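You operate a simulated robot arm through the tools that you are given. There is no shell and no other tool. Be economical: measure what you need, move in short steps, check, and stop when the job is done.

Carry out the task below with a simulated robot arm. There is one attempt and no reset: what you move stays moved.

TASK
Clean up after mixing: soap the sponge, wipe the tile, rinse the yellow brush and hang it up.
Fine: the low table's purple sponge, soap and DRY rack; rinse in the purple cup; sponge back in its corner; leave the other cups and brushes.
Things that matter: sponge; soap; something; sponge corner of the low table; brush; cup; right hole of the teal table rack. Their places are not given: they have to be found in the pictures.

It is judged by the outcome, as a careful person would: the job done as asked, and still so three seconds after it is handed in. It fails if anything else is knocked over, pushed out of place, dropped, spilled or broken.

THE ROBOT
A 7-joint arm with a two-finger parallel gripper, fixed in place. Base frame: the origin is at the foot of the arm, x ahead of it, y to its left, z up; the work surface is at about z = 560. Lengths are in mm, angles in degrees, forces in N, time in s.
With the tool pointing down near the work surface it reaches from about 120 to 600 mm from the base axis. Its first joint turns from -66.0 to 66.0 degrees. Payload 2.4 kg.
Tool frame: the origin (TCP) lies between the finger pads and is the grasp point; the fingertips stand 30 mm ahead of it; z points along the fingers, y is the line along which they close. The gripper opens to 94 mm. The fingers are 28 mm wide and 10 mm thick; the gripper's body (50 by 96 mm) begins 55 mm behind the TCP.
Orientation is told as [roll, pitch, yaw] about the base's x, y, z axes, in that order, counted from this pose: with the fingers straight down and closing along the base's y, the tool's x points along the base's -x, its y along +y and its z along -z.

THE INTERFACE
- The arm moves only by the tool send_rows. Its argument "steps" is a list of rows, each an object of numbers (a shift or turn left out is 0, a gripper value left out holds the last): "x", "y", "z": the shift along the base's x, y, z in mm; "wx", "wy", "wz": the turn, a rotation vector about the base's x, y, z in degrees; "claw": the finger opening in mm, from 0 to 94. In form: [{"x": .., "y": .., "z": .., "wx": .., "wy": .., "wz": .., "claw": ..}, ...]. A call has 1 to 8 rows; each row shifts and turns the commanded pose from where the row before left it. A row lasts 0.2 s, in which the tool goes at most 50 mm and 8.6 degrees; a call with a longer step from one row to the next is refused whole, and so is a gripper value outside its range. A pose out of reach is approached as far as the arm can. The call stops where the force on the tool passes 70 N (or 10 N more than at its start, if that is more) or the arm is blocked; 0.2 s more then pass. The fingers move at their own pace (about 153 mm/s each) and stop on an object; they squeeze with about 40 N. The grip force told is the motor's: it shows also when the fingers shut on nothing. Time passes only in rows, and 0.2 s behind the last, so rows that do not move let the fingers close. It gives the time, the measured TCP pose, the force on the tool (base axes), the opening and the grip force at its end, in the units of the frame above (readings bear some noise), and new pictures: "views" is both (left out), scene, wrist or none.
- Cameras (640 x 400 px; columns grow to the right, rows downward): "scene" is fixed at [36.3, 486.8, 1421.7]; the picture's right is [-0.68, -0.73, 0.00], its down [-0.55, 0.51, -0.66] and it looks along [0.49, -0.45, -0.75] (base axes); focal length 359 px, centre (320, 200). "wrist" rides on the gripper at [-37, 0, -58] in the tool frame; the picture's right is [0.00, -1.00, 0.00], its down [0.97, 0.00, -0.24] and it looks along [0.24, 0.00, 0.97] (tool axes); focal length 218 px, centre (320, 200).
- pixel_to_xyz(camera, pixels): for up to 12 pixels [column, row] of the newest picture of that camera ("zoom" is the newest enlarged one), the place [x, y, z] in the base frame of the surface seen there, good to about 2 mm. No time passes.
- enlarge(camera, box): a new picture of the part [left, top, right, bottom] of that camera's present view, enlarged. No time passes.
- sign_off(): hands the job in; it is judged then, once.

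Work in short steps. Measure before you move; look again where a grasp or a placing could have gone wrong, and mend it. You have 80 turns and 120 pictures in all, the two below and enlarged ones among them. Open the gripper and draw the arm clear of the work before you hand the job in, unless the task says otherwise; then end with one line.

The tools are called as a command line: name --argument value ..., lists and objects as JSON in quotes. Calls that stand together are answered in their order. send_rows: Moves the arm, as the interface text tells. Its arguments: {"type":"object","properties":{"steps":{"type":"array","items":{"type":"object","properties":{"x":{"type":"number"},"y":{"type":"number"},"z":{"type":"number"},"wx":{"type":"number"},"wy":{"type":"number"},"wz":{"type":"number"},"claw":{"type":"number"}}}},"views":{"type":"string","enum":["both","scene","wrist","none"]}},"required":["steps"]} The other tools are called the same way: pixel_to_xyz (camera, pixels) gives the place of the surface under pixels of a picture; enlarge (camera, box) takes an enlarged picture of a part of a camera's view; sign_off () hands the job in.

At the start:

```text
time_s: 0.0
tcp_pos: [337.0, 86.8, 1081.3]
orientation: [-0.1, 0.1, 0.0]
ft_force: [-0.6, -0.1, 0.0]
opening: 94.0
finger_force: 0.0
```

scene: 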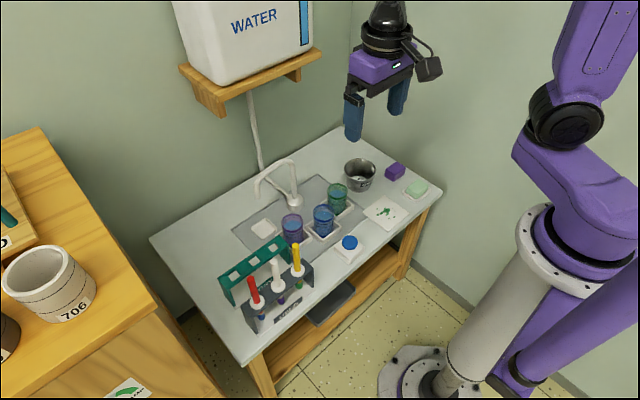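
wrist: 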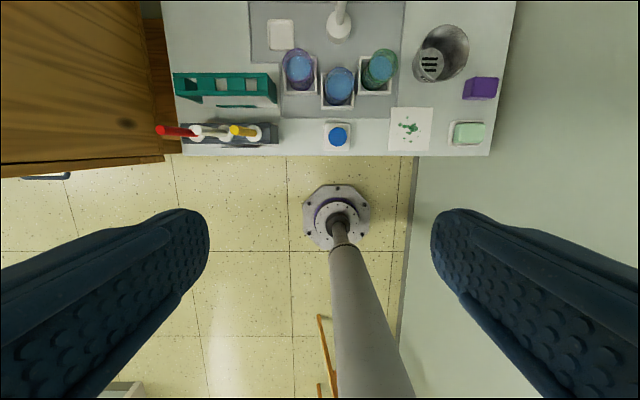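

I'll enlarge the scene for details of the table and measure the main objects.

enlarge --camera "scene" --box '[210, 220, 330, 340]'

enlarge --camera "scene" --box '[240, 140, 450, 270]'

enlarge --camera "wrist" --box '[150, 0, 520, 170]'

pixel_to_xyz --camera "wrist" --pixels '[[481, 85], [468, 133], [410, 129], [338, 135], [298, 60], [340, 80], [380, 65], [245, 131], [222, 80], [282, 35], [429, 62], [500, 130]]'

pixel_to_xyz --camera "scene" --pixels '[[395, 172], [416, 190], [385, 212], [349, 242], [291, 215], [323, 211], [338, 187], [296, 250], [299, 270], [255, 290], [277, 270], [360, 175]]'

```text
3.33 times, centred on (270, 280) of scene
```

zoom: 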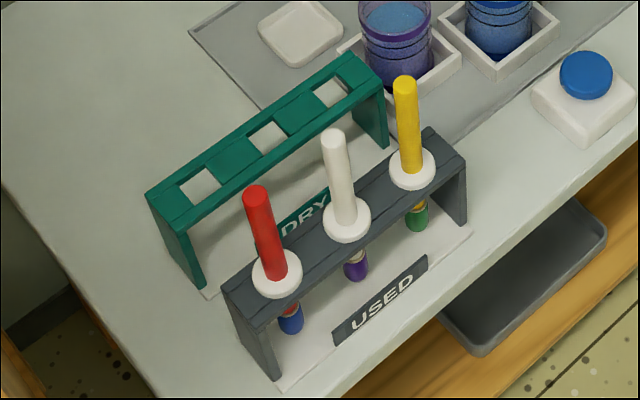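

```text
3.05 times, centred on (345, 205) of scene
```

zoom: 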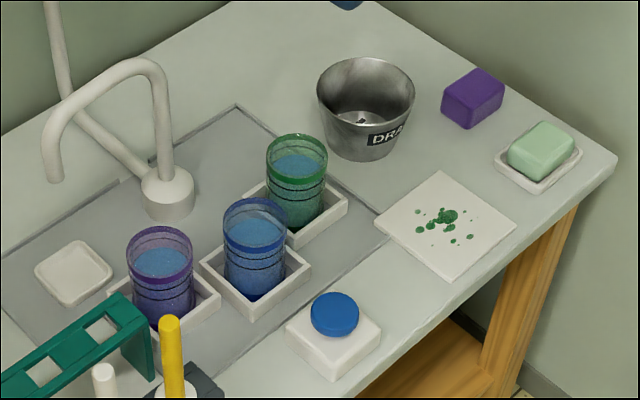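

```text
1.73 times, centred on (335, 85) of wrist
```

zoom: 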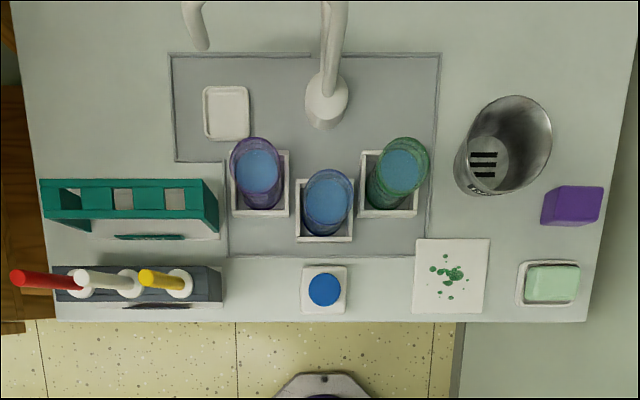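

```text
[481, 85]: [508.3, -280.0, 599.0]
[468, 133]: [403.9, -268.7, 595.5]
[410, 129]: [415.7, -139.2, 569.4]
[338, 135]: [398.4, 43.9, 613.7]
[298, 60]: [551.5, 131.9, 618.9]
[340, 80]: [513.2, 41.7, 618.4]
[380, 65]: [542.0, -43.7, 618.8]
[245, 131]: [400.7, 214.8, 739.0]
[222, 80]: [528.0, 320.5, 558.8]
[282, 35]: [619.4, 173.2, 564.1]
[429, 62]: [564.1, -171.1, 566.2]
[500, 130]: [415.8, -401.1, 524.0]
```

```text
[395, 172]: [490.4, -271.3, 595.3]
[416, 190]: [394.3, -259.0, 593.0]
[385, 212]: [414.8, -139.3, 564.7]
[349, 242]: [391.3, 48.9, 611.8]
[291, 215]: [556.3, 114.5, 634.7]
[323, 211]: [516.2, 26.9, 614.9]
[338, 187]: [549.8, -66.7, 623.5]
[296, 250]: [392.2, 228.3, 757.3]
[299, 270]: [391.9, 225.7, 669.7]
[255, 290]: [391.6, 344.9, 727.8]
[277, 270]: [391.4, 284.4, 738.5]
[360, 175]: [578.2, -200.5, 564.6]
```

Sponge is at about (495,-275), soap (400,-265), tile (415,-139). I move above the sponge to look closer.

send_rows --steps '[{"x": 12, "y": -45, "z": -10}, {"x": 12, "y": -45, "z": -10}, {"x": 12, "y": -45, "z": -10}, {"x": 12, "y": -45, "z": -15}, {"x": 12, "y": -45, "z": -15}, {"x": 12, "y": -45, "z": -15}, {"x": 12, "y": -45, "z": -15}, {"x": 12, "y": -40, "z": -20}]' --views "none"

send_rows --steps '[{"x": 10, "z": -40}, {"x": 10, "z": -40}, {"x": 10, "z": -40}, {"x": 10, "z": -40}, {}]' --views "wrist"

```text
time_s: 1.8
tcp_pos: [434.4, -266.7, 972.0]
orientation: [-0.1, 0.0, 0.1]
ft_force: [-0.3, 0.0, 0.5]
opening: 93.7
finger_force: 0.1
```

```text
time_s: 3.0
tcp_pos: [474.9, -270.3, 809.9]
orientation: [0.0, -0.1, 0.0]
ft_force: [-0.6, -0.1, -0.5]
opening: 93.8
finger_force: 0.0
```

wrist: 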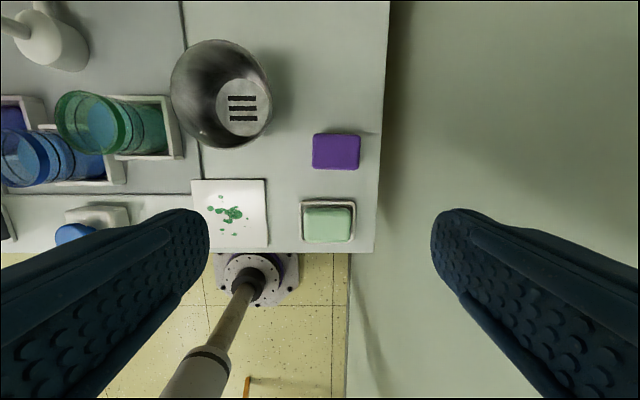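

enlarge --camera "wrist" --box '[180, 110, 400, 260]'

pixel_to_xyz --camera "wrist" --pixels '[[315, 137], [358, 137], [315, 166], [358, 167], [306, 209], [349, 208], [307, 240], [350, 239], [194, 183], [264, 182], [196, 244], [265, 244]]'

pixel_to_xyz --camera "wrist" --pixels '[[303, 203], [353, 202], [304, 243], [354, 242], [380, 150], [376, 200], [370, 250], [212, 210], [241, 215], [222, 234], [230, 50], [270, 100]]'

```text
2.67 times, centred on (290, 185) of wrist
```

zoom: 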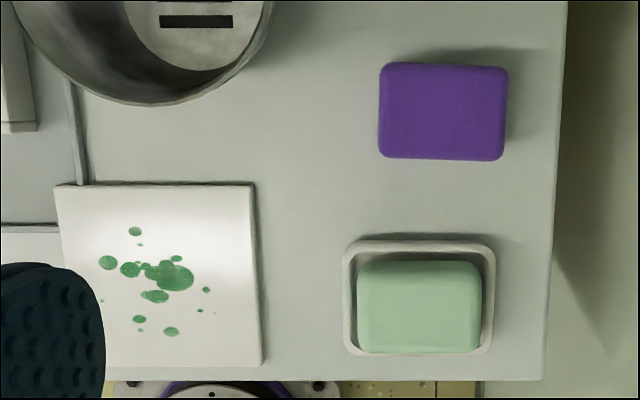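

```text
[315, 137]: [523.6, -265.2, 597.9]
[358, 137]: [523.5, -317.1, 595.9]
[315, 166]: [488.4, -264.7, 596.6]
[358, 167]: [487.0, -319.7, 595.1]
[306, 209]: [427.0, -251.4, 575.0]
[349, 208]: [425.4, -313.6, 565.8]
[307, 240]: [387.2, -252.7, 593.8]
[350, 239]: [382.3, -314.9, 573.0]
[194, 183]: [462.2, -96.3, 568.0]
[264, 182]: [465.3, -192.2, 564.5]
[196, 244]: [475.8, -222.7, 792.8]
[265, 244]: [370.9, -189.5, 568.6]
```

```text
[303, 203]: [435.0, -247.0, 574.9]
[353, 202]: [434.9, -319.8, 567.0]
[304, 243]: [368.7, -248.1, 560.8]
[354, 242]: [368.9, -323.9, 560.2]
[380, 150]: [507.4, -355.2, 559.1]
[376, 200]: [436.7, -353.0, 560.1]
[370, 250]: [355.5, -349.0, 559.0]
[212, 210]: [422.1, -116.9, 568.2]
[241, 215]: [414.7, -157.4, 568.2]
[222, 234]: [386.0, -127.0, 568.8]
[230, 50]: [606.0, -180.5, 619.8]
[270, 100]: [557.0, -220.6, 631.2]
```

Sponge spans x 487–525, y -262…-320, top 597. I centre on (506,-291) and descend to TCP 606 so the sponge sticks out ~16 mm below the tips.

send_rows --steps '[{"x": 31, "y": -21}, {"z": -45}, {"z": -45}, {"z": -40}, {"z": -35}, {"z": -25}, {"z": -13}, {}]' --views "both"

```text
time_s: 4.8
tcp_pos: [504.9, -292.0, 608.1]
orientation: [0.0, 0.0, 0.0]
ft_force: [-0.6, -0.3, -0.2]
opening: 94.2
finger_force: 0.1
```

scene: 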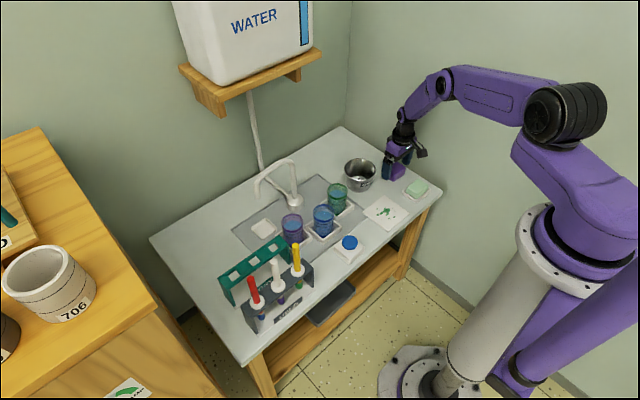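
wrist: 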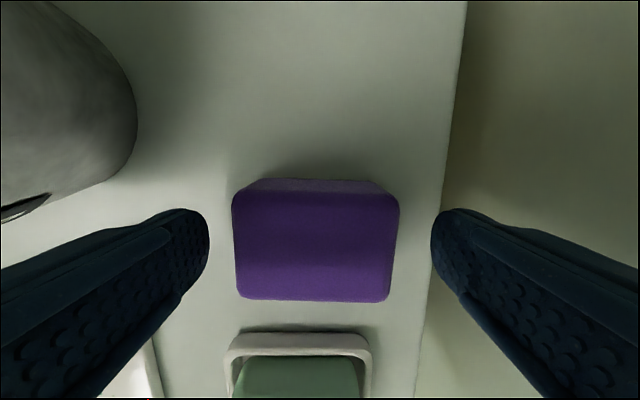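

Sponge is centred between the fingers (cols 233–398). Close and lift.

send_rows --steps '[{"claw": 40}, {"claw": 40}, {}, {"z": 20}, {"z": 30}, {}]' --views "wrist"

```text
time_s: 6.2
tcp_pos: [504.8, -291.2, 661.9]
orientation: [0.0, 0.1, 0.0]
ft_force: [-0.5, 0.4, -0.3]
opening: 58.4
finger_force: 39.7
```

wrist: 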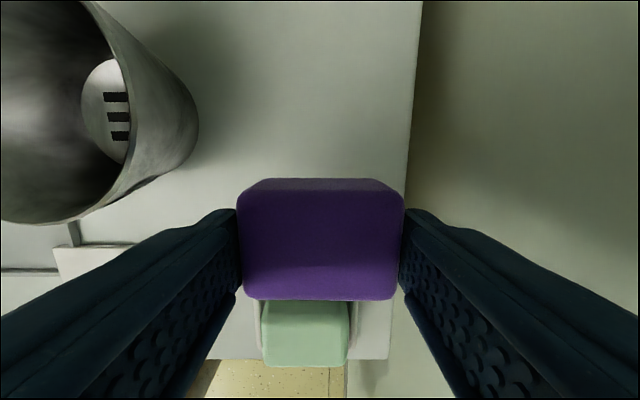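

Held at 58 mm. Sponge underside is ~47 mm below TCP; go over the soap (404,-281) and press down in small steps.

send_rows --steps '[{"x": -40, "y": 4}, {"x": -40, "y": 4}, {"x": -21, "y": 2}, {"z": -8}, {"z": -6}, {"z": -3}, {}]' --views "wrist"

```text
time_s: 7.8
tcp_pos: [402.1, -280.0, 641.9]
orientation: [0.0, 0.0, 0.0]
ft_force: [-13.8, 0.8, 46.6]
opening: 58.3
finger_force: 40.2
```

wrist: 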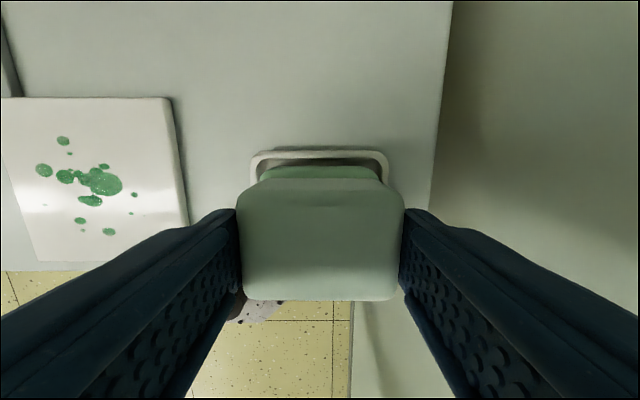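

The sponge turned soapy green. I lift, carry it over the tile's far part (438,-128) and lower to just above contact.

send_rows --steps '[{"z": 20}, {"z": 15}, {"x": 18, "y": 45}, {"x": 18, "y": 45}, {"y": 45}, {"y": 17, "z": -20}, {"z": -25}, {}]' --views "both"

```text
time_s: 9.6
tcp_pos: [440.7, -127.7, 632.2]
orientation: [0.1, 0.0, 0.1]
ft_force: [0.0, 0.2, 0.3]
opening: 58.4
finger_force: 40.1
```

scene: 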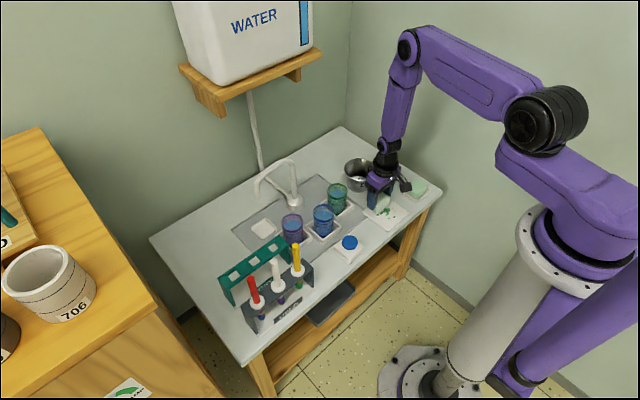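
wrist: 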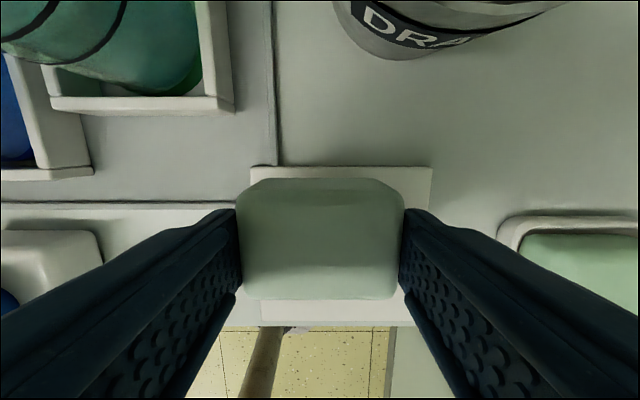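

Clear of neighbours. Lower gently to contact.

send_rows --steps '[{"z": -7}, {"z": -5}, {"z": -2}, {}]' --views "none"

```text
time_s: 10.6
tcp_pos: [440.2, -128.0, 618.3]
orientation: [0.1, 0.0, 0.0]
ft_force: [0.6, -0.7, -0.2]
opening: 58.2
finger_force: 39.8
```

send_rows --steps '[{"z": -1.5}, {"z": -1}, {}]' --views "none"

```text
time_s: 11.4
tcp_pos: [439.8, -127.6, 616.3]
orientation: [0.1, -0.1, 0.0]
ft_force: [-8.3, 0.2, 52.9]
opening: 58.3
finger_force: 39.9
```

Contact is stiff (53 N); ease off 0.7 mm and wipe toward the robot, then across and back.

send_rows --steps '[{"z": 0.8}, {"x": -12}, {"x": -12}, {"x": -12}, {"x": -10}, {}]' --views "wrist"

```text
time_s: 12.8
tcp_pos: [392.4, -128.4, 616.4]
orientation: [0.0, 0.1, 0.0]
ft_force: [4.4, -0.3, 6.0]
opening: 58.6
finger_force: 40.5
```

wrist: 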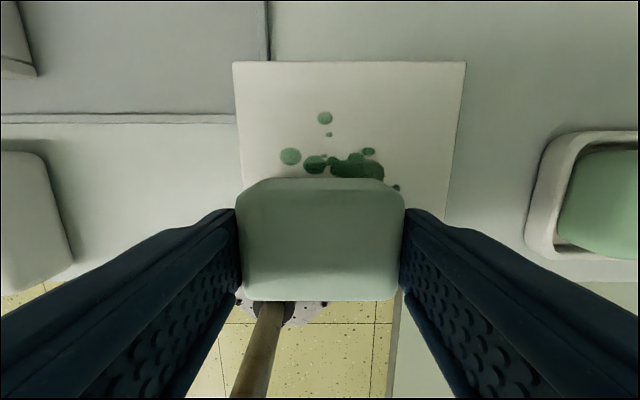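

Tile stayed in place; stain still visible. Wipe more with slightly more force.

send_rows --steps '[{"y": -14, "z": -0.3}, {"y": -14}, {"x": 16}, {"x": 16}, {"x": 14}, {"y": 14}, {"y": 14}, {}]' --views "none"

send_rows --steps '[{"y": -14}, {"x": -16}, {"x": -16}, {"x": -14}, {"y": 7}, {}]' --views "wrist"

```text
time_s: 14.6
tcp_pos: [437.2, -125.6, 616.2]
orientation: [-0.1, -0.2, 0.0]
ft_force: [2.0, -1.0, 2.2]
opening: 58.7
finger_force: 39.7
```

```text
time_s: 16.0
tcp_pos: [392.2, -134.0, 616.5]
orientation: [0.1, 0.0, 0.0]
ft_force: [0.0, -0.5, 0.2]
opening: 58.3
finger_force: 40.0
```

wrist: 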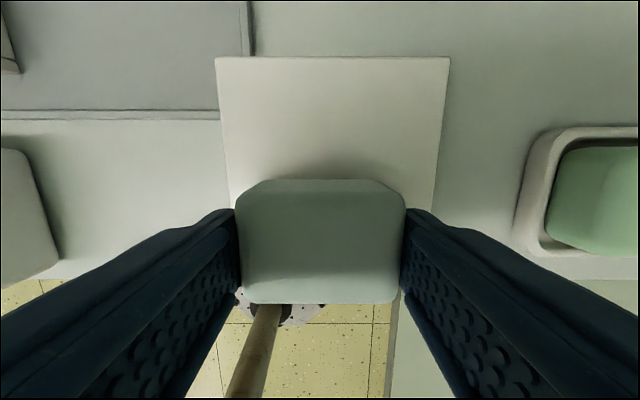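

The far part is clean. Lift and look at the whole tile on the way to the sponge's corner.

send_rows --steps '[{"z": 25}, {"z": 35}, {"x": 20, "y": -40}, {"x": 30, "y": -38}, {}]' --views "both"

enlarge --camera "scene" --box '[320, 140, 450, 250]'

```text
time_s: 17.2
tcp_pos: [440.7, -215.3, 674.4]
orientation: [-0.1, -0.1, 0.0]
ft_force: [0.3, -0.4, -1.1]
opening: 58.4
finger_force: 40.0
```

scene: 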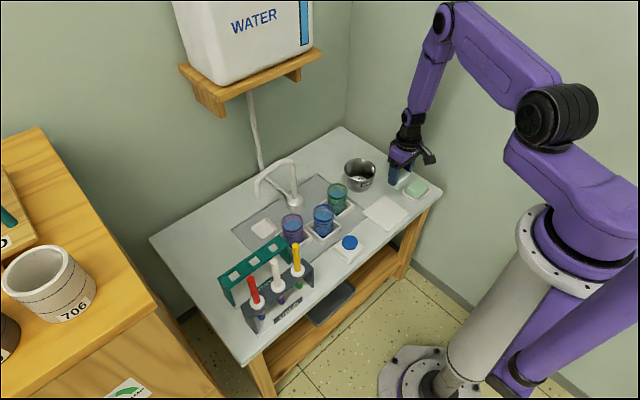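
wrist: 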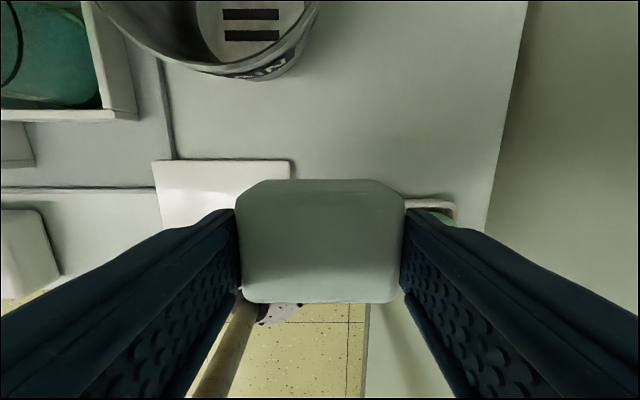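

```text
3.64 times, centred on (385, 195) of scene
```

zoom: 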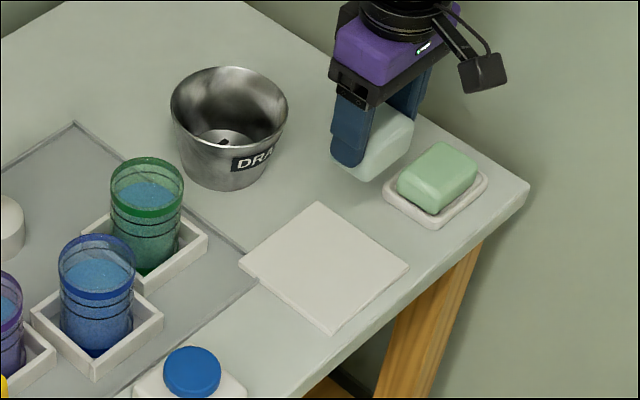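

Tile is clean. Return the sponge to its spot at (505,-291), TCP 608.

send_rows --steps '[{"x": 22, "y": -38}, {"x": 42, "y": -38}, {"z": -30}, {"z": -25}, {"z": -10}, {}]' --views "wrist"

```text
refused: row 2 steps farther than a row can; nothing moved
```

send_rows --steps '[{"x": 21, "y": -25}, {"x": 21, "y": -25}, {"x": 22, "y": -26}, {"z": -30}, {"z": -25}, {"z": -9}, {}]' --views "wrist"

```text
time_s: 18.8
tcp_pos: [508.3, -288.3, 612.6]
orientation: [-0.1, 0.1, 0.0]
ft_force: [0.1, -0.3, -0.2]
opening: 58.3
finger_force: 40.4
```

wrist: 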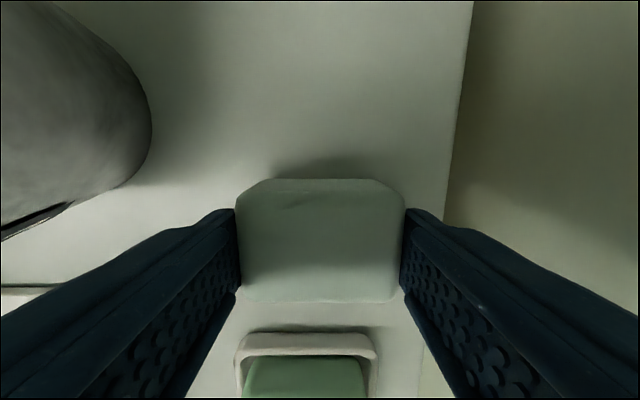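

send_rows --steps '[{"x": -3, "y": -3, "z": -2}, {"z": -2}, {"z": -1}, {}]' --views "none"

```text
time_s: 19.8
tcp_pos: [506.9, -291.0, 607.6]
orientation: [0.0, 0.0, 0.1]
ft_force: [-5.7, 7.0, 30.6]
opening: 58.5
finger_force: 40.0
```

Sponge is touching the table (30 N). Release and rise.

send_rows --steps '[{"z": 0.8}, {"claw": 94}, {"claw": 94}, {}, {"z": 30}, {"z": 50}, {"z": 50}, {"z": 50}]' --views "wrist"

```text
time_s: 21.6
tcp_pos: [501.9, -295.2, 786.8]
orientation: [0.0, 0.1, 0.0]
ft_force: [0.7, 0.4, 0.0]
opening: 93.8
finger_force: 0.0
```

wrist: 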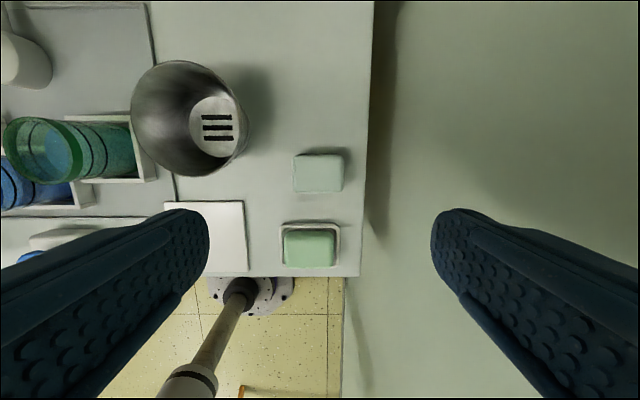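

Sponge is back. Now rise and traverse to the racks, and measure brush and rack in the scene picture meanwhile.

send_rows --steps '[{"x": -16, "y": 40, "z": 20}, {"x": -16, "y": 40, "z": 20}, {"x": -16, "y": 43, "z": 20}, {"x": -16, "y": 43, "z": 20}, {"x": -16, "y": 45}, {"x": -16, "y": 45}, {"x": -16, "y": 45}, {"x": -16, "y": 45}]' --views "none"

send_rows --steps '[{"y": 45}, {"y": 45}, {"y": 30}, {}]' --views "both"

enlarge --camera "wrist" --box '[220, 60, 520, 250]'

enlarge --camera "scene" --box '[210, 200, 350, 330]'

```text
time_s: 23.4
tcp_pos: [376.8, 57.4, 865.8]
orientation: [0.0, 0.1, 0.0]
ft_force: [-0.8, 0.3, 0.0]
opening: 94.2
finger_force: 0.1
```

```text
time_s: 24.4
tcp_pos: [378.0, 172.1, 866.6]
orientation: [0.0, 0.0, 0.0]
ft_force: [-0.1, -0.9, 0.0]
opening: 94.1
finger_force: 0.1
```

scene: 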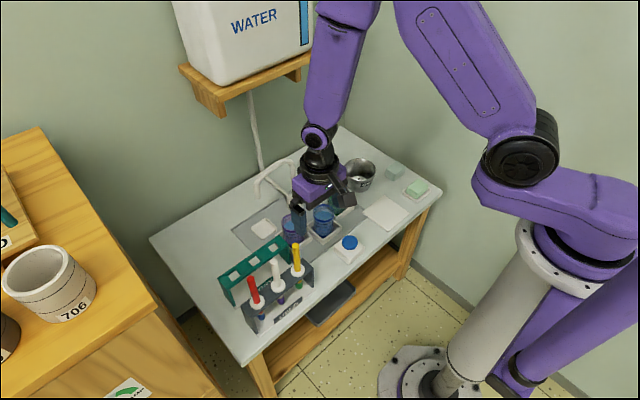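
wrist: 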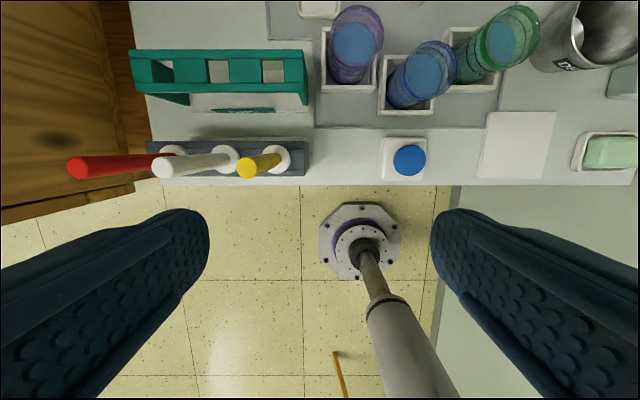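

```text
2.11 times, centred on (370, 155) of wrist
```

zoom: 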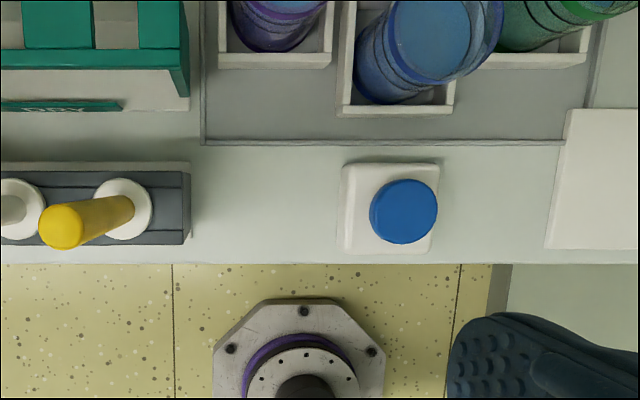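

```text
3.08 times, centred on (280, 265) of scene
```

zoom: 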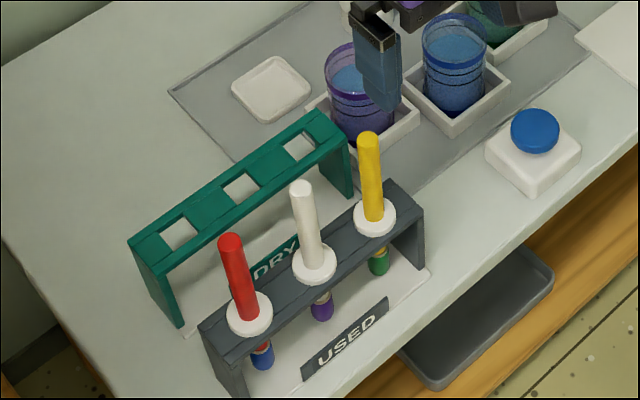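

pixel_to_xyz --camera "zoom" --pixels '[[368, 135], [372, 212], [362, 218], [390, 220], [380, 268], [300, 188], [286, 146], [299, 136], [317, 148], [300, 160], [240, 185], [345, 120]]'

pixel_to_xyz --camera "wrist" --pixels '[[248, 170], [275, 160], [275, 173], [288, 159], [287, 62], [262, 62], [262, 81], [287, 81], [274, 53], [274, 86], [300, 68], [220, 52]]'

pixel_to_xyz --camera "wrist" --pixels '[[332, 30], [357, 8], [382, 35], [355, 45], [165, 170], [245, 150], [348, 84], [325, 60], [376, 72], [306, 52], [133, 55], [300, 160]]'

```text
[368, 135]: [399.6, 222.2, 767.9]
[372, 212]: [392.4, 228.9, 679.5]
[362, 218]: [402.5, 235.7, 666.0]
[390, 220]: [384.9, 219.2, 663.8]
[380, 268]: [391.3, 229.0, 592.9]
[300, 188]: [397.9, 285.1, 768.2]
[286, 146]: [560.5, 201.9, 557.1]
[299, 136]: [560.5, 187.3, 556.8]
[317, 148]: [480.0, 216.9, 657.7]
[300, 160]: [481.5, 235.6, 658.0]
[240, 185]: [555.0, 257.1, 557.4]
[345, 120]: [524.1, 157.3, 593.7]
```

```text
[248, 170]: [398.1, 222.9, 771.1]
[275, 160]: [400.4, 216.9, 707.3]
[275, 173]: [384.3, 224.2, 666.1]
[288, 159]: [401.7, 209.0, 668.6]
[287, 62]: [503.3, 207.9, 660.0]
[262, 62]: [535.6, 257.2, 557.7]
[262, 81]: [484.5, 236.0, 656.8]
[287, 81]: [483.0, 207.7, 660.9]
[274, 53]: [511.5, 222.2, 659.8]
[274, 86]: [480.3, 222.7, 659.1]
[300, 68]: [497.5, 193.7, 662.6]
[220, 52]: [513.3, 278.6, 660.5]
```

```text
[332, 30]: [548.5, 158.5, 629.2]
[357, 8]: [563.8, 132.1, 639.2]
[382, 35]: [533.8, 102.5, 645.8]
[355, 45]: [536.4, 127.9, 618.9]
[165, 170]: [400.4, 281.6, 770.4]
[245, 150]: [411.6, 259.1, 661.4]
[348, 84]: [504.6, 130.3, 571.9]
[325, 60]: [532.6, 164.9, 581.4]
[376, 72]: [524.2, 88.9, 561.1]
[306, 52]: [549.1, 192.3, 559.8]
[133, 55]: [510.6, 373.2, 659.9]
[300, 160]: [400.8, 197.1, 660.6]
```

Brush: axis ≈(398,223), top 771, flange 667, bristles ~590. I measure the faucet and take a better look at the cup from above.

pixel_to_xyz --camera "scene" --pixels '[[257, 195], [257, 180], [262, 170], [275, 163], [288, 160], [262, 226]]'

send_rows --steps '[{"x": 30, "y": -10}, {"x": 30, "y": -10}, {"x": 10, "y": -5, "claw": 50}, {}]' --views "both"

enlarge --camera "wrist" --box '[190, 60, 410, 200]'

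```text
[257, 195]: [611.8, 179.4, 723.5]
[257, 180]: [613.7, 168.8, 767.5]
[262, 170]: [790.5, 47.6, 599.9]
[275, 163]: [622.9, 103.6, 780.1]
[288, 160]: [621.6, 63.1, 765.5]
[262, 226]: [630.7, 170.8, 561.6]
```

```text
time_s: 25.4
tcp_pos: [446.9, 150.0, 867.5]
orientation: [0.0, 0.0, 0.0]
ft_force: [-1.4, 0.2, 0.1]
opening: 49.9
finger_force: 0.1
```

scene: 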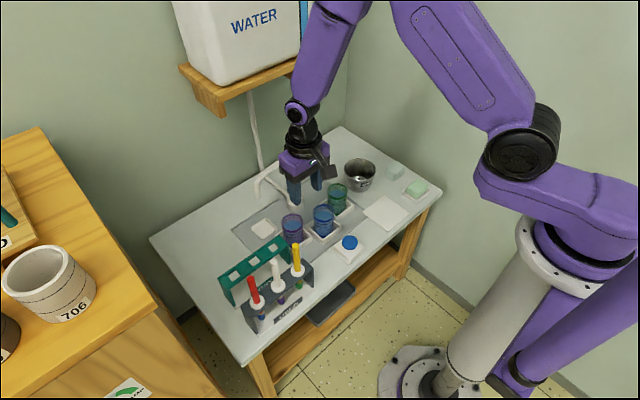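
wrist: 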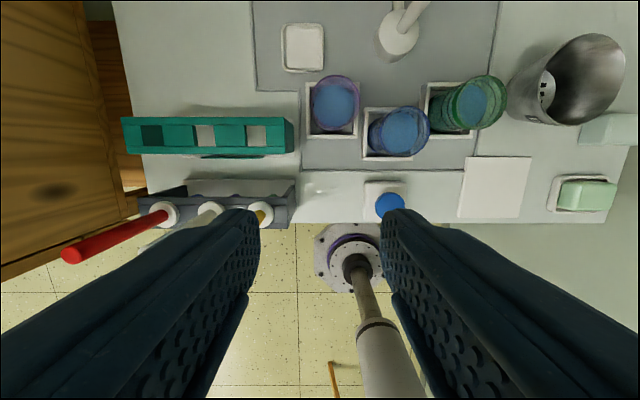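

```text
2.86 times, centred on (300, 130) of wrist
```

zoom: 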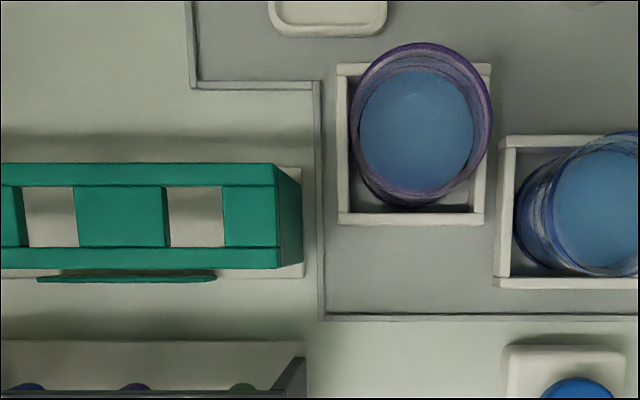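

Faucet arch tops out at z≈780, x≥606, so I'll grip high (TCP ~748). Measuring the cup and the right teal hole from the zoom.

pixel_to_xyz --camera "zoom" --pixels '[[353, 118], [491, 118], [422, 44], [422, 192], [360, 130], [472, 130], [420, 75], [420, 185], [222, 180], [222, 252], [200, 180], [200, 253]]'

pixel_to_xyz --camera "zoom" --pixels '[[164, 200], [228, 200], [160, 230], [228, 230], [342, 70], [485, 70], [342, 218], [480, 218], [200, 170], [200, 260], [416, 130], [270, 220]]'

```text
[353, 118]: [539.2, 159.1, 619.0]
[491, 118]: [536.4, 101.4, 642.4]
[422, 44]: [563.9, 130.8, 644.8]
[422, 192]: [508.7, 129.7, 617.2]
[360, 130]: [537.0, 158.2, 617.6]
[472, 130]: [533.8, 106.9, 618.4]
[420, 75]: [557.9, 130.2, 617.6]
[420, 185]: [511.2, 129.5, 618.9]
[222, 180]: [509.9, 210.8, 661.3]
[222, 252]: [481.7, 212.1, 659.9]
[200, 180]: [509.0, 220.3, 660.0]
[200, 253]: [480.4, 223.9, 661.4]
```

```text
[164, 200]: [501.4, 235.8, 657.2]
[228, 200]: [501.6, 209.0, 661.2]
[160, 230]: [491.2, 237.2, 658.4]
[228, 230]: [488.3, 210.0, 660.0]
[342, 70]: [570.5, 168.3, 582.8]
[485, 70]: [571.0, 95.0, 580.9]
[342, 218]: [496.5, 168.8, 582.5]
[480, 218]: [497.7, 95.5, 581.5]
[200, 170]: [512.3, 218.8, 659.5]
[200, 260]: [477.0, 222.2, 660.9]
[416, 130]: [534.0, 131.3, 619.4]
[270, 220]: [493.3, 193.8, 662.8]
```

Cup centre (534,131), rim 644, water 619; right teal hole centre (495,223), rack top 660. Move above the yellow brush.

send_rows --steps '[{"x": -25, "y": 36}, {"x": -26, "y": 37}, {"z": -30}, {}]' --views "wrist"

```text
time_s: 26.4
tcp_pos: [396.0, 222.9, 837.1]
orientation: [0.0, 0.1, 0.0]
ft_force: [0.6, 0.1, -0.1]
opening: 50.0
finger_force: 0.2
```

wrist: 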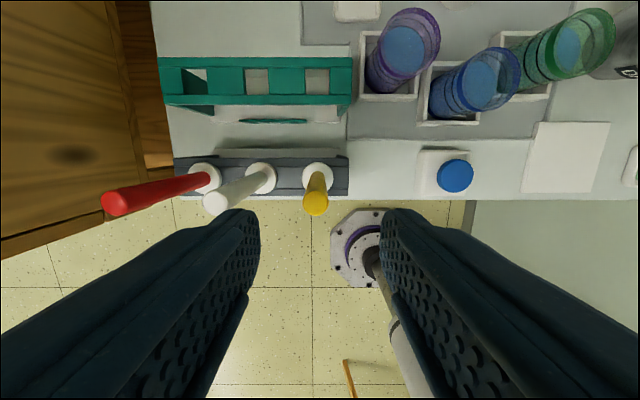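

pixel_to_xyz --camera "wrist" --pixels '[[315, 204], [308, 204], [324, 204], [213, 204], [303, 178], [333, 178], [318, 164], [310, 189]]'

send_rows --steps '[{"z": -30}, {"z": -25}, {"z": -20}, {}]' --views "both"

```text
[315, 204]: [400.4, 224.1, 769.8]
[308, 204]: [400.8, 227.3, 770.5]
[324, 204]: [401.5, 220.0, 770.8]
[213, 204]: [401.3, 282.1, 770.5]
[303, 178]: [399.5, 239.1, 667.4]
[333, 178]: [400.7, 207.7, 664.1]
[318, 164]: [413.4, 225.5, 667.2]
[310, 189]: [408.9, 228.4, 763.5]
```

```text
time_s: 27.4
tcp_pos: [395.4, 222.4, 761.6]
orientation: [0.1, -0.1, 0.0]
ft_force: [-0.3, 0.3, -0.1]
opening: 50.1
finger_force: 0.0
```

scene: 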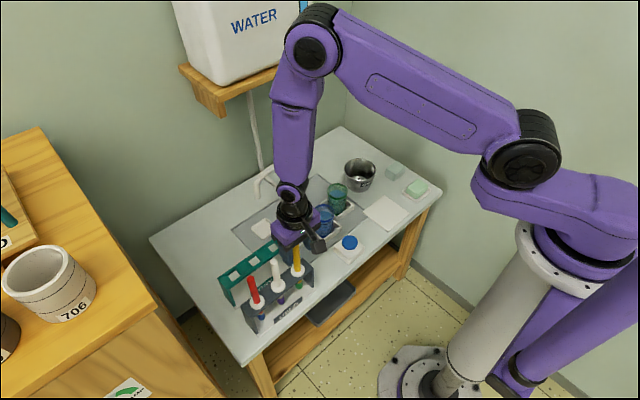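
wrist: 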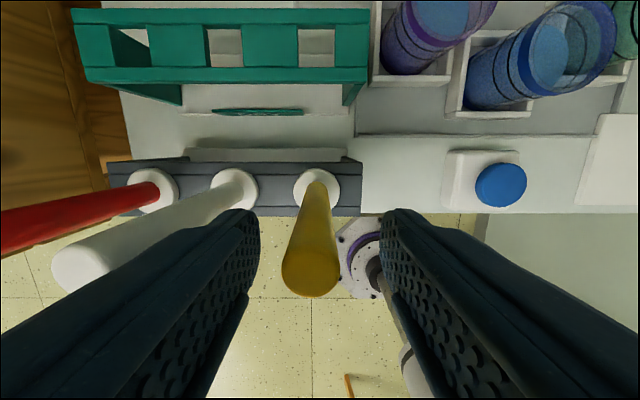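

Handle centre ≈(400,224). Shift slightly, descend to 748 and close.

send_rows --steps '[{"x": 4, "y": 1, "z": -7}, {"z": -6}, {"claw": 8}, {"claw": 8}, {"claw": 8}]' --views "wrist"

```text
time_s: 28.6
tcp_pos: [400.5, 222.9, 750.3]
orientation: [0.0, -0.1, 0.0]
ft_force: [-0.3, 0.3, 0.0]
opening: 13.9
finger_force: 39.9
```

wrist: 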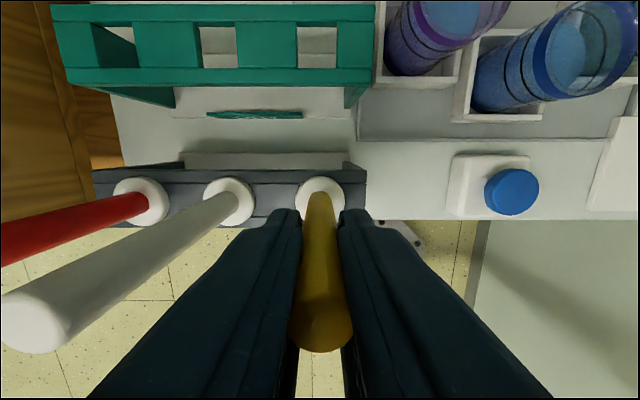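

Gripped at 13.9 mm. Lift straight up 115 mm, check, then go to above the cup.

send_rows --steps '[{"z": 10}, {"z": 25}, {"z": 40}, {"z": 40}, {}]' --views "both"

enlarge --camera "scene" --box '[230, 180, 350, 300]'

```text
time_s: 29.8
tcp_pos: [402.1, 224.7, 867.3]
orientation: [0.1, 0.1, 0.0]
ft_force: [-0.4, 0.3, 1.0]
opening: 14.0
finger_force: 40.4
```

scene: 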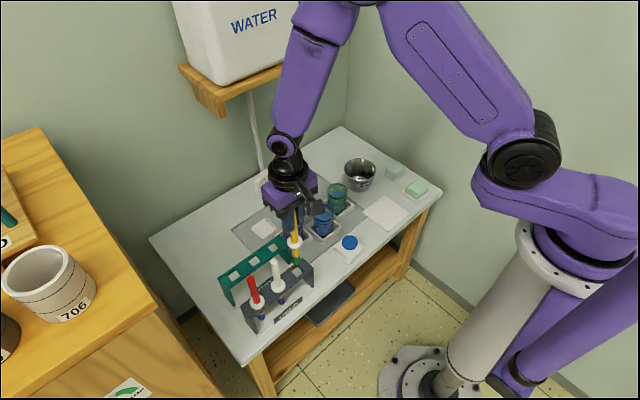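
wrist: 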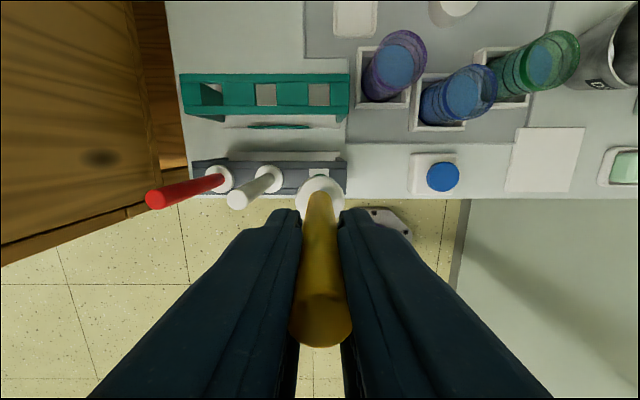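

```text
3.33 times, centred on (290, 240) of scene
```

zoom: 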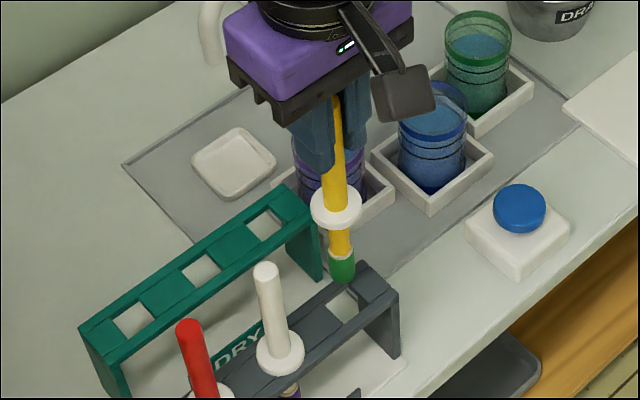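

pixel_to_xyz --camera "zoom" --pixels '[[342, 278], [341, 265], [342, 252], [337, 210], [338, 225], [340, 240]]'

send_rows --steps '[{"x": 22, "y": -31}, {"x": 28, "y": -31}, {"x": 28, "y": -30}, {"x": 28}, {"x": 27}, {}]' --views "both"

enlarge --camera "scene" --box '[230, 140, 350, 260]'

```text
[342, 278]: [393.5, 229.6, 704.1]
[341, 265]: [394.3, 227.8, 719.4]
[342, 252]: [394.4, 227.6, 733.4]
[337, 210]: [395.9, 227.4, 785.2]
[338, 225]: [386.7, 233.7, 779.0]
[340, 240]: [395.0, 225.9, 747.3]
```

```text
time_s: 31.2
tcp_pos: [535.8, 132.4, 861.7]
orientation: [0.1, -0.1, 0.0]
ft_force: [0.7, 0.0, 0.2]
opening: 14.0
finger_force: 39.9
```

scene: 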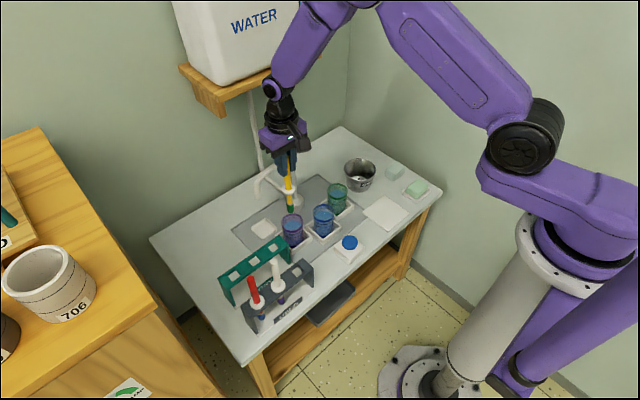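
wrist: 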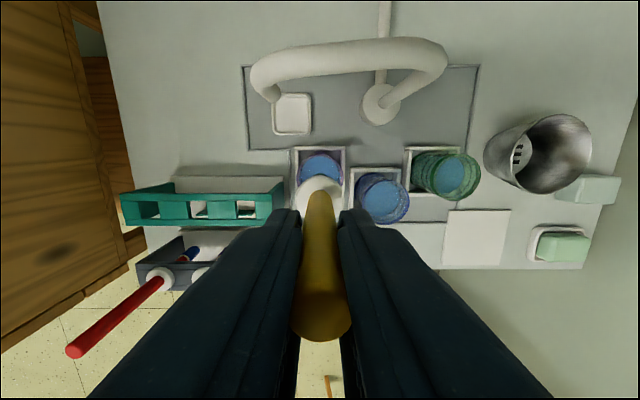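

```text
3.33 times, centred on (290, 200) of scene
```

zoom: 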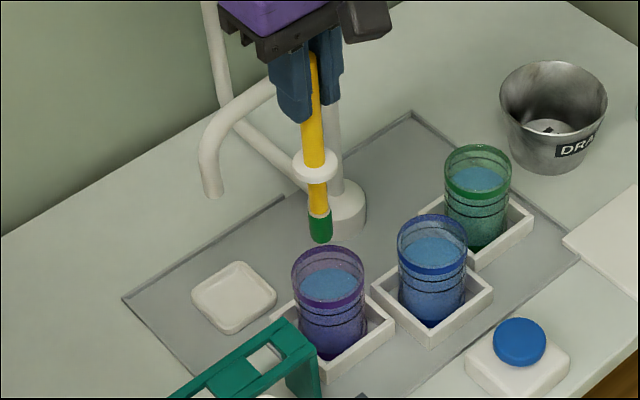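

Bristles span TCP-166…-131 and sit over the cup. Lower 95 mm, then slowly the remainder.

send_rows --steps '[{"x": -1, "y": -1, "z": -35}, {"z": -30}, {"z": -25}, {"z": -10}, {"z": -10}, {"z": -5}, {}]' --views "both"

enlarge --camera "scene" --box '[230, 160, 350, 280]'

```text
time_s: 32.8
tcp_pos: [532.2, 129.7, 749.0]
orientation: [-0.1, -0.1, -0.1]
ft_force: [-0.3, 0.1, 0.3]
opening: 14.5
finger_force: 40.4
```

scene: 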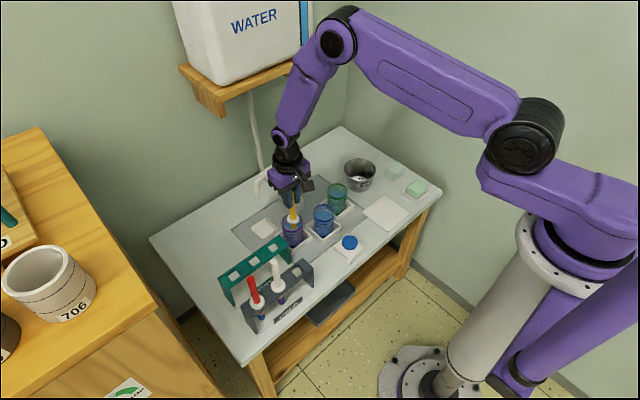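
wrist: 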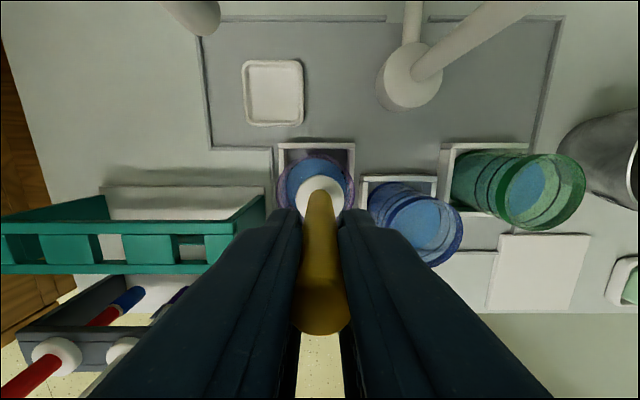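

```text
3.33 times, centred on (290, 220) of scene
```

zoom: 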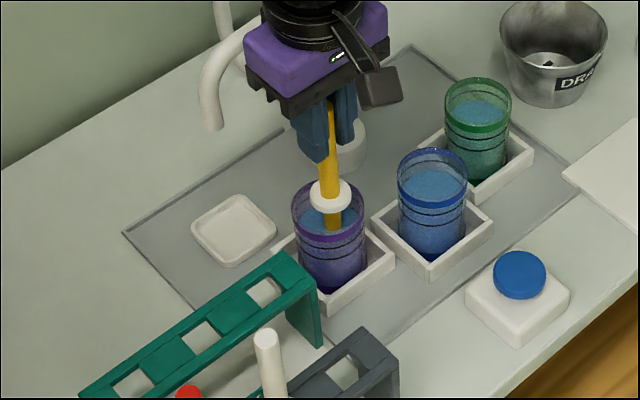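

Bristles are in the water. Swish gently ±8 mm for a few seconds.

send_rows --steps '[{"x": 7, "z": -3}, {"x": -7, "y": 7}, {"x": -7, "y": -7}, {"x": 7, "y": -7}, {"x": 7, "y": 7}, {"x": -7, "y": 7}, {"x": -7, "y": -7}, {"x": 7, "y": -7}]' --views "none"

send_rows --steps '[{"x": 7, "y": 7}, {"x": -7, "y": 7}, {"x": -7, "y": -7}, {"x": 7, "y": -7}, {"x": 7, "y": 7}, {"x": -7, "y": 0}, {}, {}]' --views "none"

send_rows --steps '[{"z": 10}, {"z": 15}, {"z": 25}, {"z": 30}, {"z": 30}, {}]' --views "scene"

enlarge --camera "scene" --box '[230, 140, 350, 260]'

```text
time_s: 34.6
tcp_pos: [531.6, 122.7, 747.3]
orientation: [0.0, 0.0, -0.1]
ft_force: [0.3, 0.6, -0.5]
opening: 14.3
finger_force: 40.0
```

```text
time_s: 36.4
tcp_pos: [532.2, 131.4, 747.8]
orientation: [0.0, 0.0, 0.0]
ft_force: [0.1, -0.5, -1.3]
opening: 14.7
finger_force: 40.2
```

```text
time_s: 37.8
tcp_pos: [531.2, 129.7, 856.5]
orientation: [0.0, 0.1, 0.0]
ft_force: [0.2, -0.3, 0.4]
opening: 14.4
finger_force: 39.9
```

scene: 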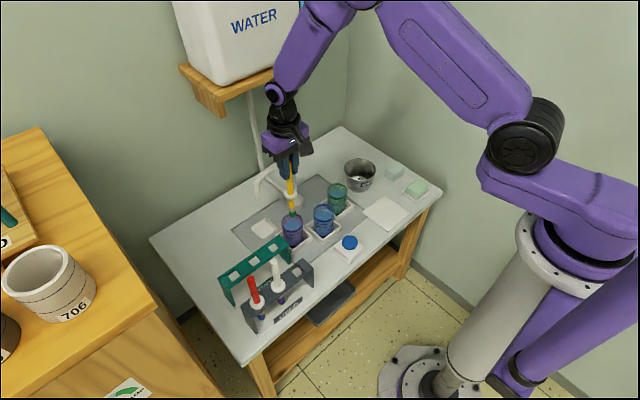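

```text
3.33 times, centred on (290, 200) of scene
```

zoom: 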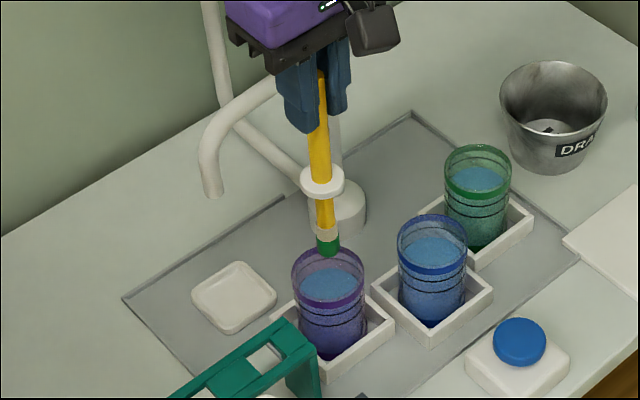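

Bristles are half clean (green remains at the tip). Dip again and swish longer.

send_rows --steps '[{"x": 1, "y": 1, "z": -30}, {"z": -30}, {"z": -25}, {"z": -15}, {"z": -9}, {"z": -3}, {}]' --views "none"

send_rows --steps '[{"x": 8}, {"x": -8, "y": 8}, {"x": -8, "y": -8}, {"x": 8, "y": -8}, {"x": 8, "y": 8}, {"x": -8, "y": 8}, {"x": -8, "y": -8}, {"x": 8, "y": -8}]' --views "none"

send_rows --steps '[{"x": 8, "y": 8}, {"x": -8, "y": 8}, {"x": -8, "y": -8}, {"x": 8, "y": -8}, {"x": 8, "y": 8}, {"x": -8, "y": 8}, {"x": -8, "y": -8}, {"x": 8, "y": -8}]' --views "none"

send_rows --steps '[{"x": 8, "y": 8}, {"x": -8, "y": 8}, {"x": -8, "y": -8}, {"x": 8, "y": -8}, {"x": 8, "y": 8}, {"x": -8, "y": 8}, {"x": -8, "y": -8}, {"x": 8, "y": 0}]' --views "none"

send_rows --steps '[{"z": 10}, {"z": 15}, {"z": 25}, {"z": 30}, {"z": 30}, {}]' --views "scene"

enlarge --camera "scene" --box '[230, 140, 350, 260]'

```text
time_s: 39.4
tcp_pos: [532.4, 132.4, 745.6]
orientation: [0.1, -0.1, 0.0]
ft_force: [-1.6, 0.7, 9.9]
opening: 14.1
finger_force: 39.5
```

```text
time_s: 41.2
tcp_pos: [531.8, 123.2, 745.1]
orientation: [0.0, 0.0, 0.0]
ft_force: [-0.8, 1.3, 4.0]
opening: 14.1
finger_force: 39.6
```

```text
time_s: 43.0
tcp_pos: [531.6, 123.6, 744.2]
orientation: [0.0, 0.1, 0.1]
ft_force: [-3.6, 5.3, 22.4]
opening: 14.6
finger_force: 40.6
```

```text
time_s: 44.8
tcp_pos: [532.6, 130.5, 744.7]
orientation: [0.0, 0.0, 0.0]
ft_force: [-0.7, -0.5, 2.5]
opening: 14.4
finger_force: 39.7
```

```text
time_s: 46.2
tcp_pos: [530.5, 128.7, 855.3]
orientation: [0.0, 0.0, -0.1]
ft_force: [0.6, -0.2, -0.6]
opening: 14.7
finger_force: 39.8
```

scene: 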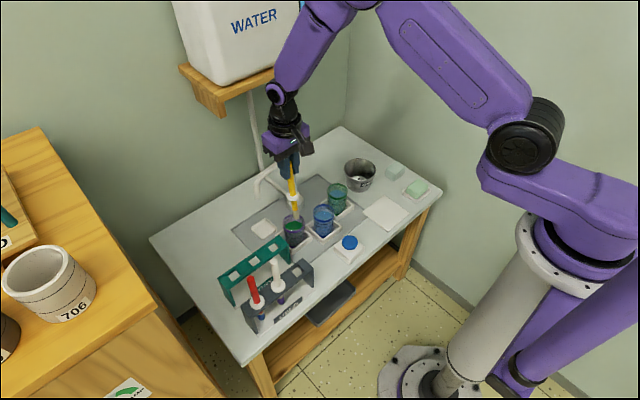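

```text
3.33 times, centred on (290, 200) of scene
```

zoom: 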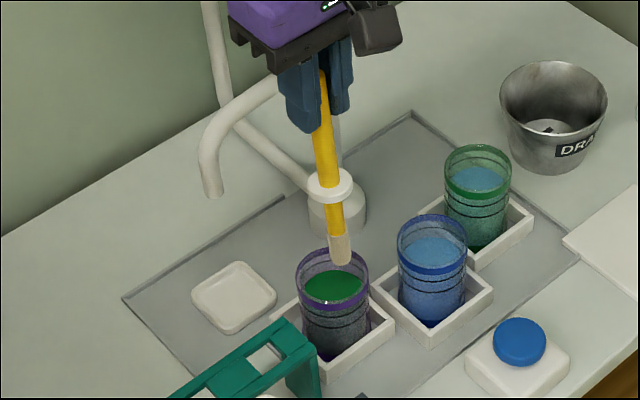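

Brush is clean, but it looks slightly tilted in the grip after touching the cup floor. Measure its axis.

pixel_to_xyz --camera "zoom" --pixels '[[324, 110], [328, 150], [331, 172], [335, 212], [339, 245], [341, 260], [309, 187], [353, 187], [331, 204]]'

send_rows --steps '[{}]' --views "wrist"

```text
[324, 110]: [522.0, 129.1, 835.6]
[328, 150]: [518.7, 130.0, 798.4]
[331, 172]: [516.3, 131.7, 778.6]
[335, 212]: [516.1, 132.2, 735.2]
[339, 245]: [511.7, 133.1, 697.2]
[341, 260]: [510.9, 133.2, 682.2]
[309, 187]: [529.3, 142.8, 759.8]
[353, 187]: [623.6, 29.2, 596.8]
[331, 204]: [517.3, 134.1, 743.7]
```

```text
time_s: 46.6
tcp_pos: [531.2, 129.2, 854.2]
orientation: [0.0, -0.1, 0.0]
ft_force: [0.3, 0.1, 0.2]
opening: 14.7
finger_force: 39.4
```

wrist: 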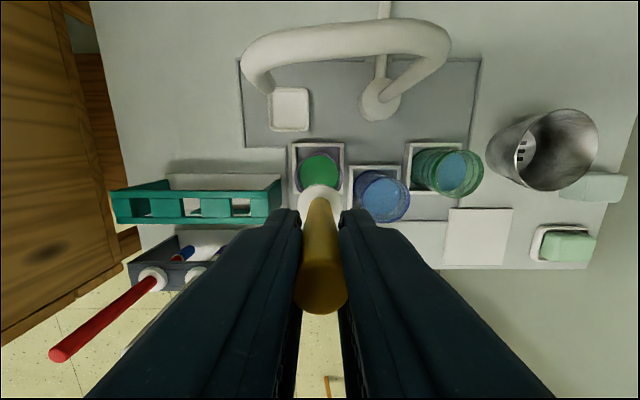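

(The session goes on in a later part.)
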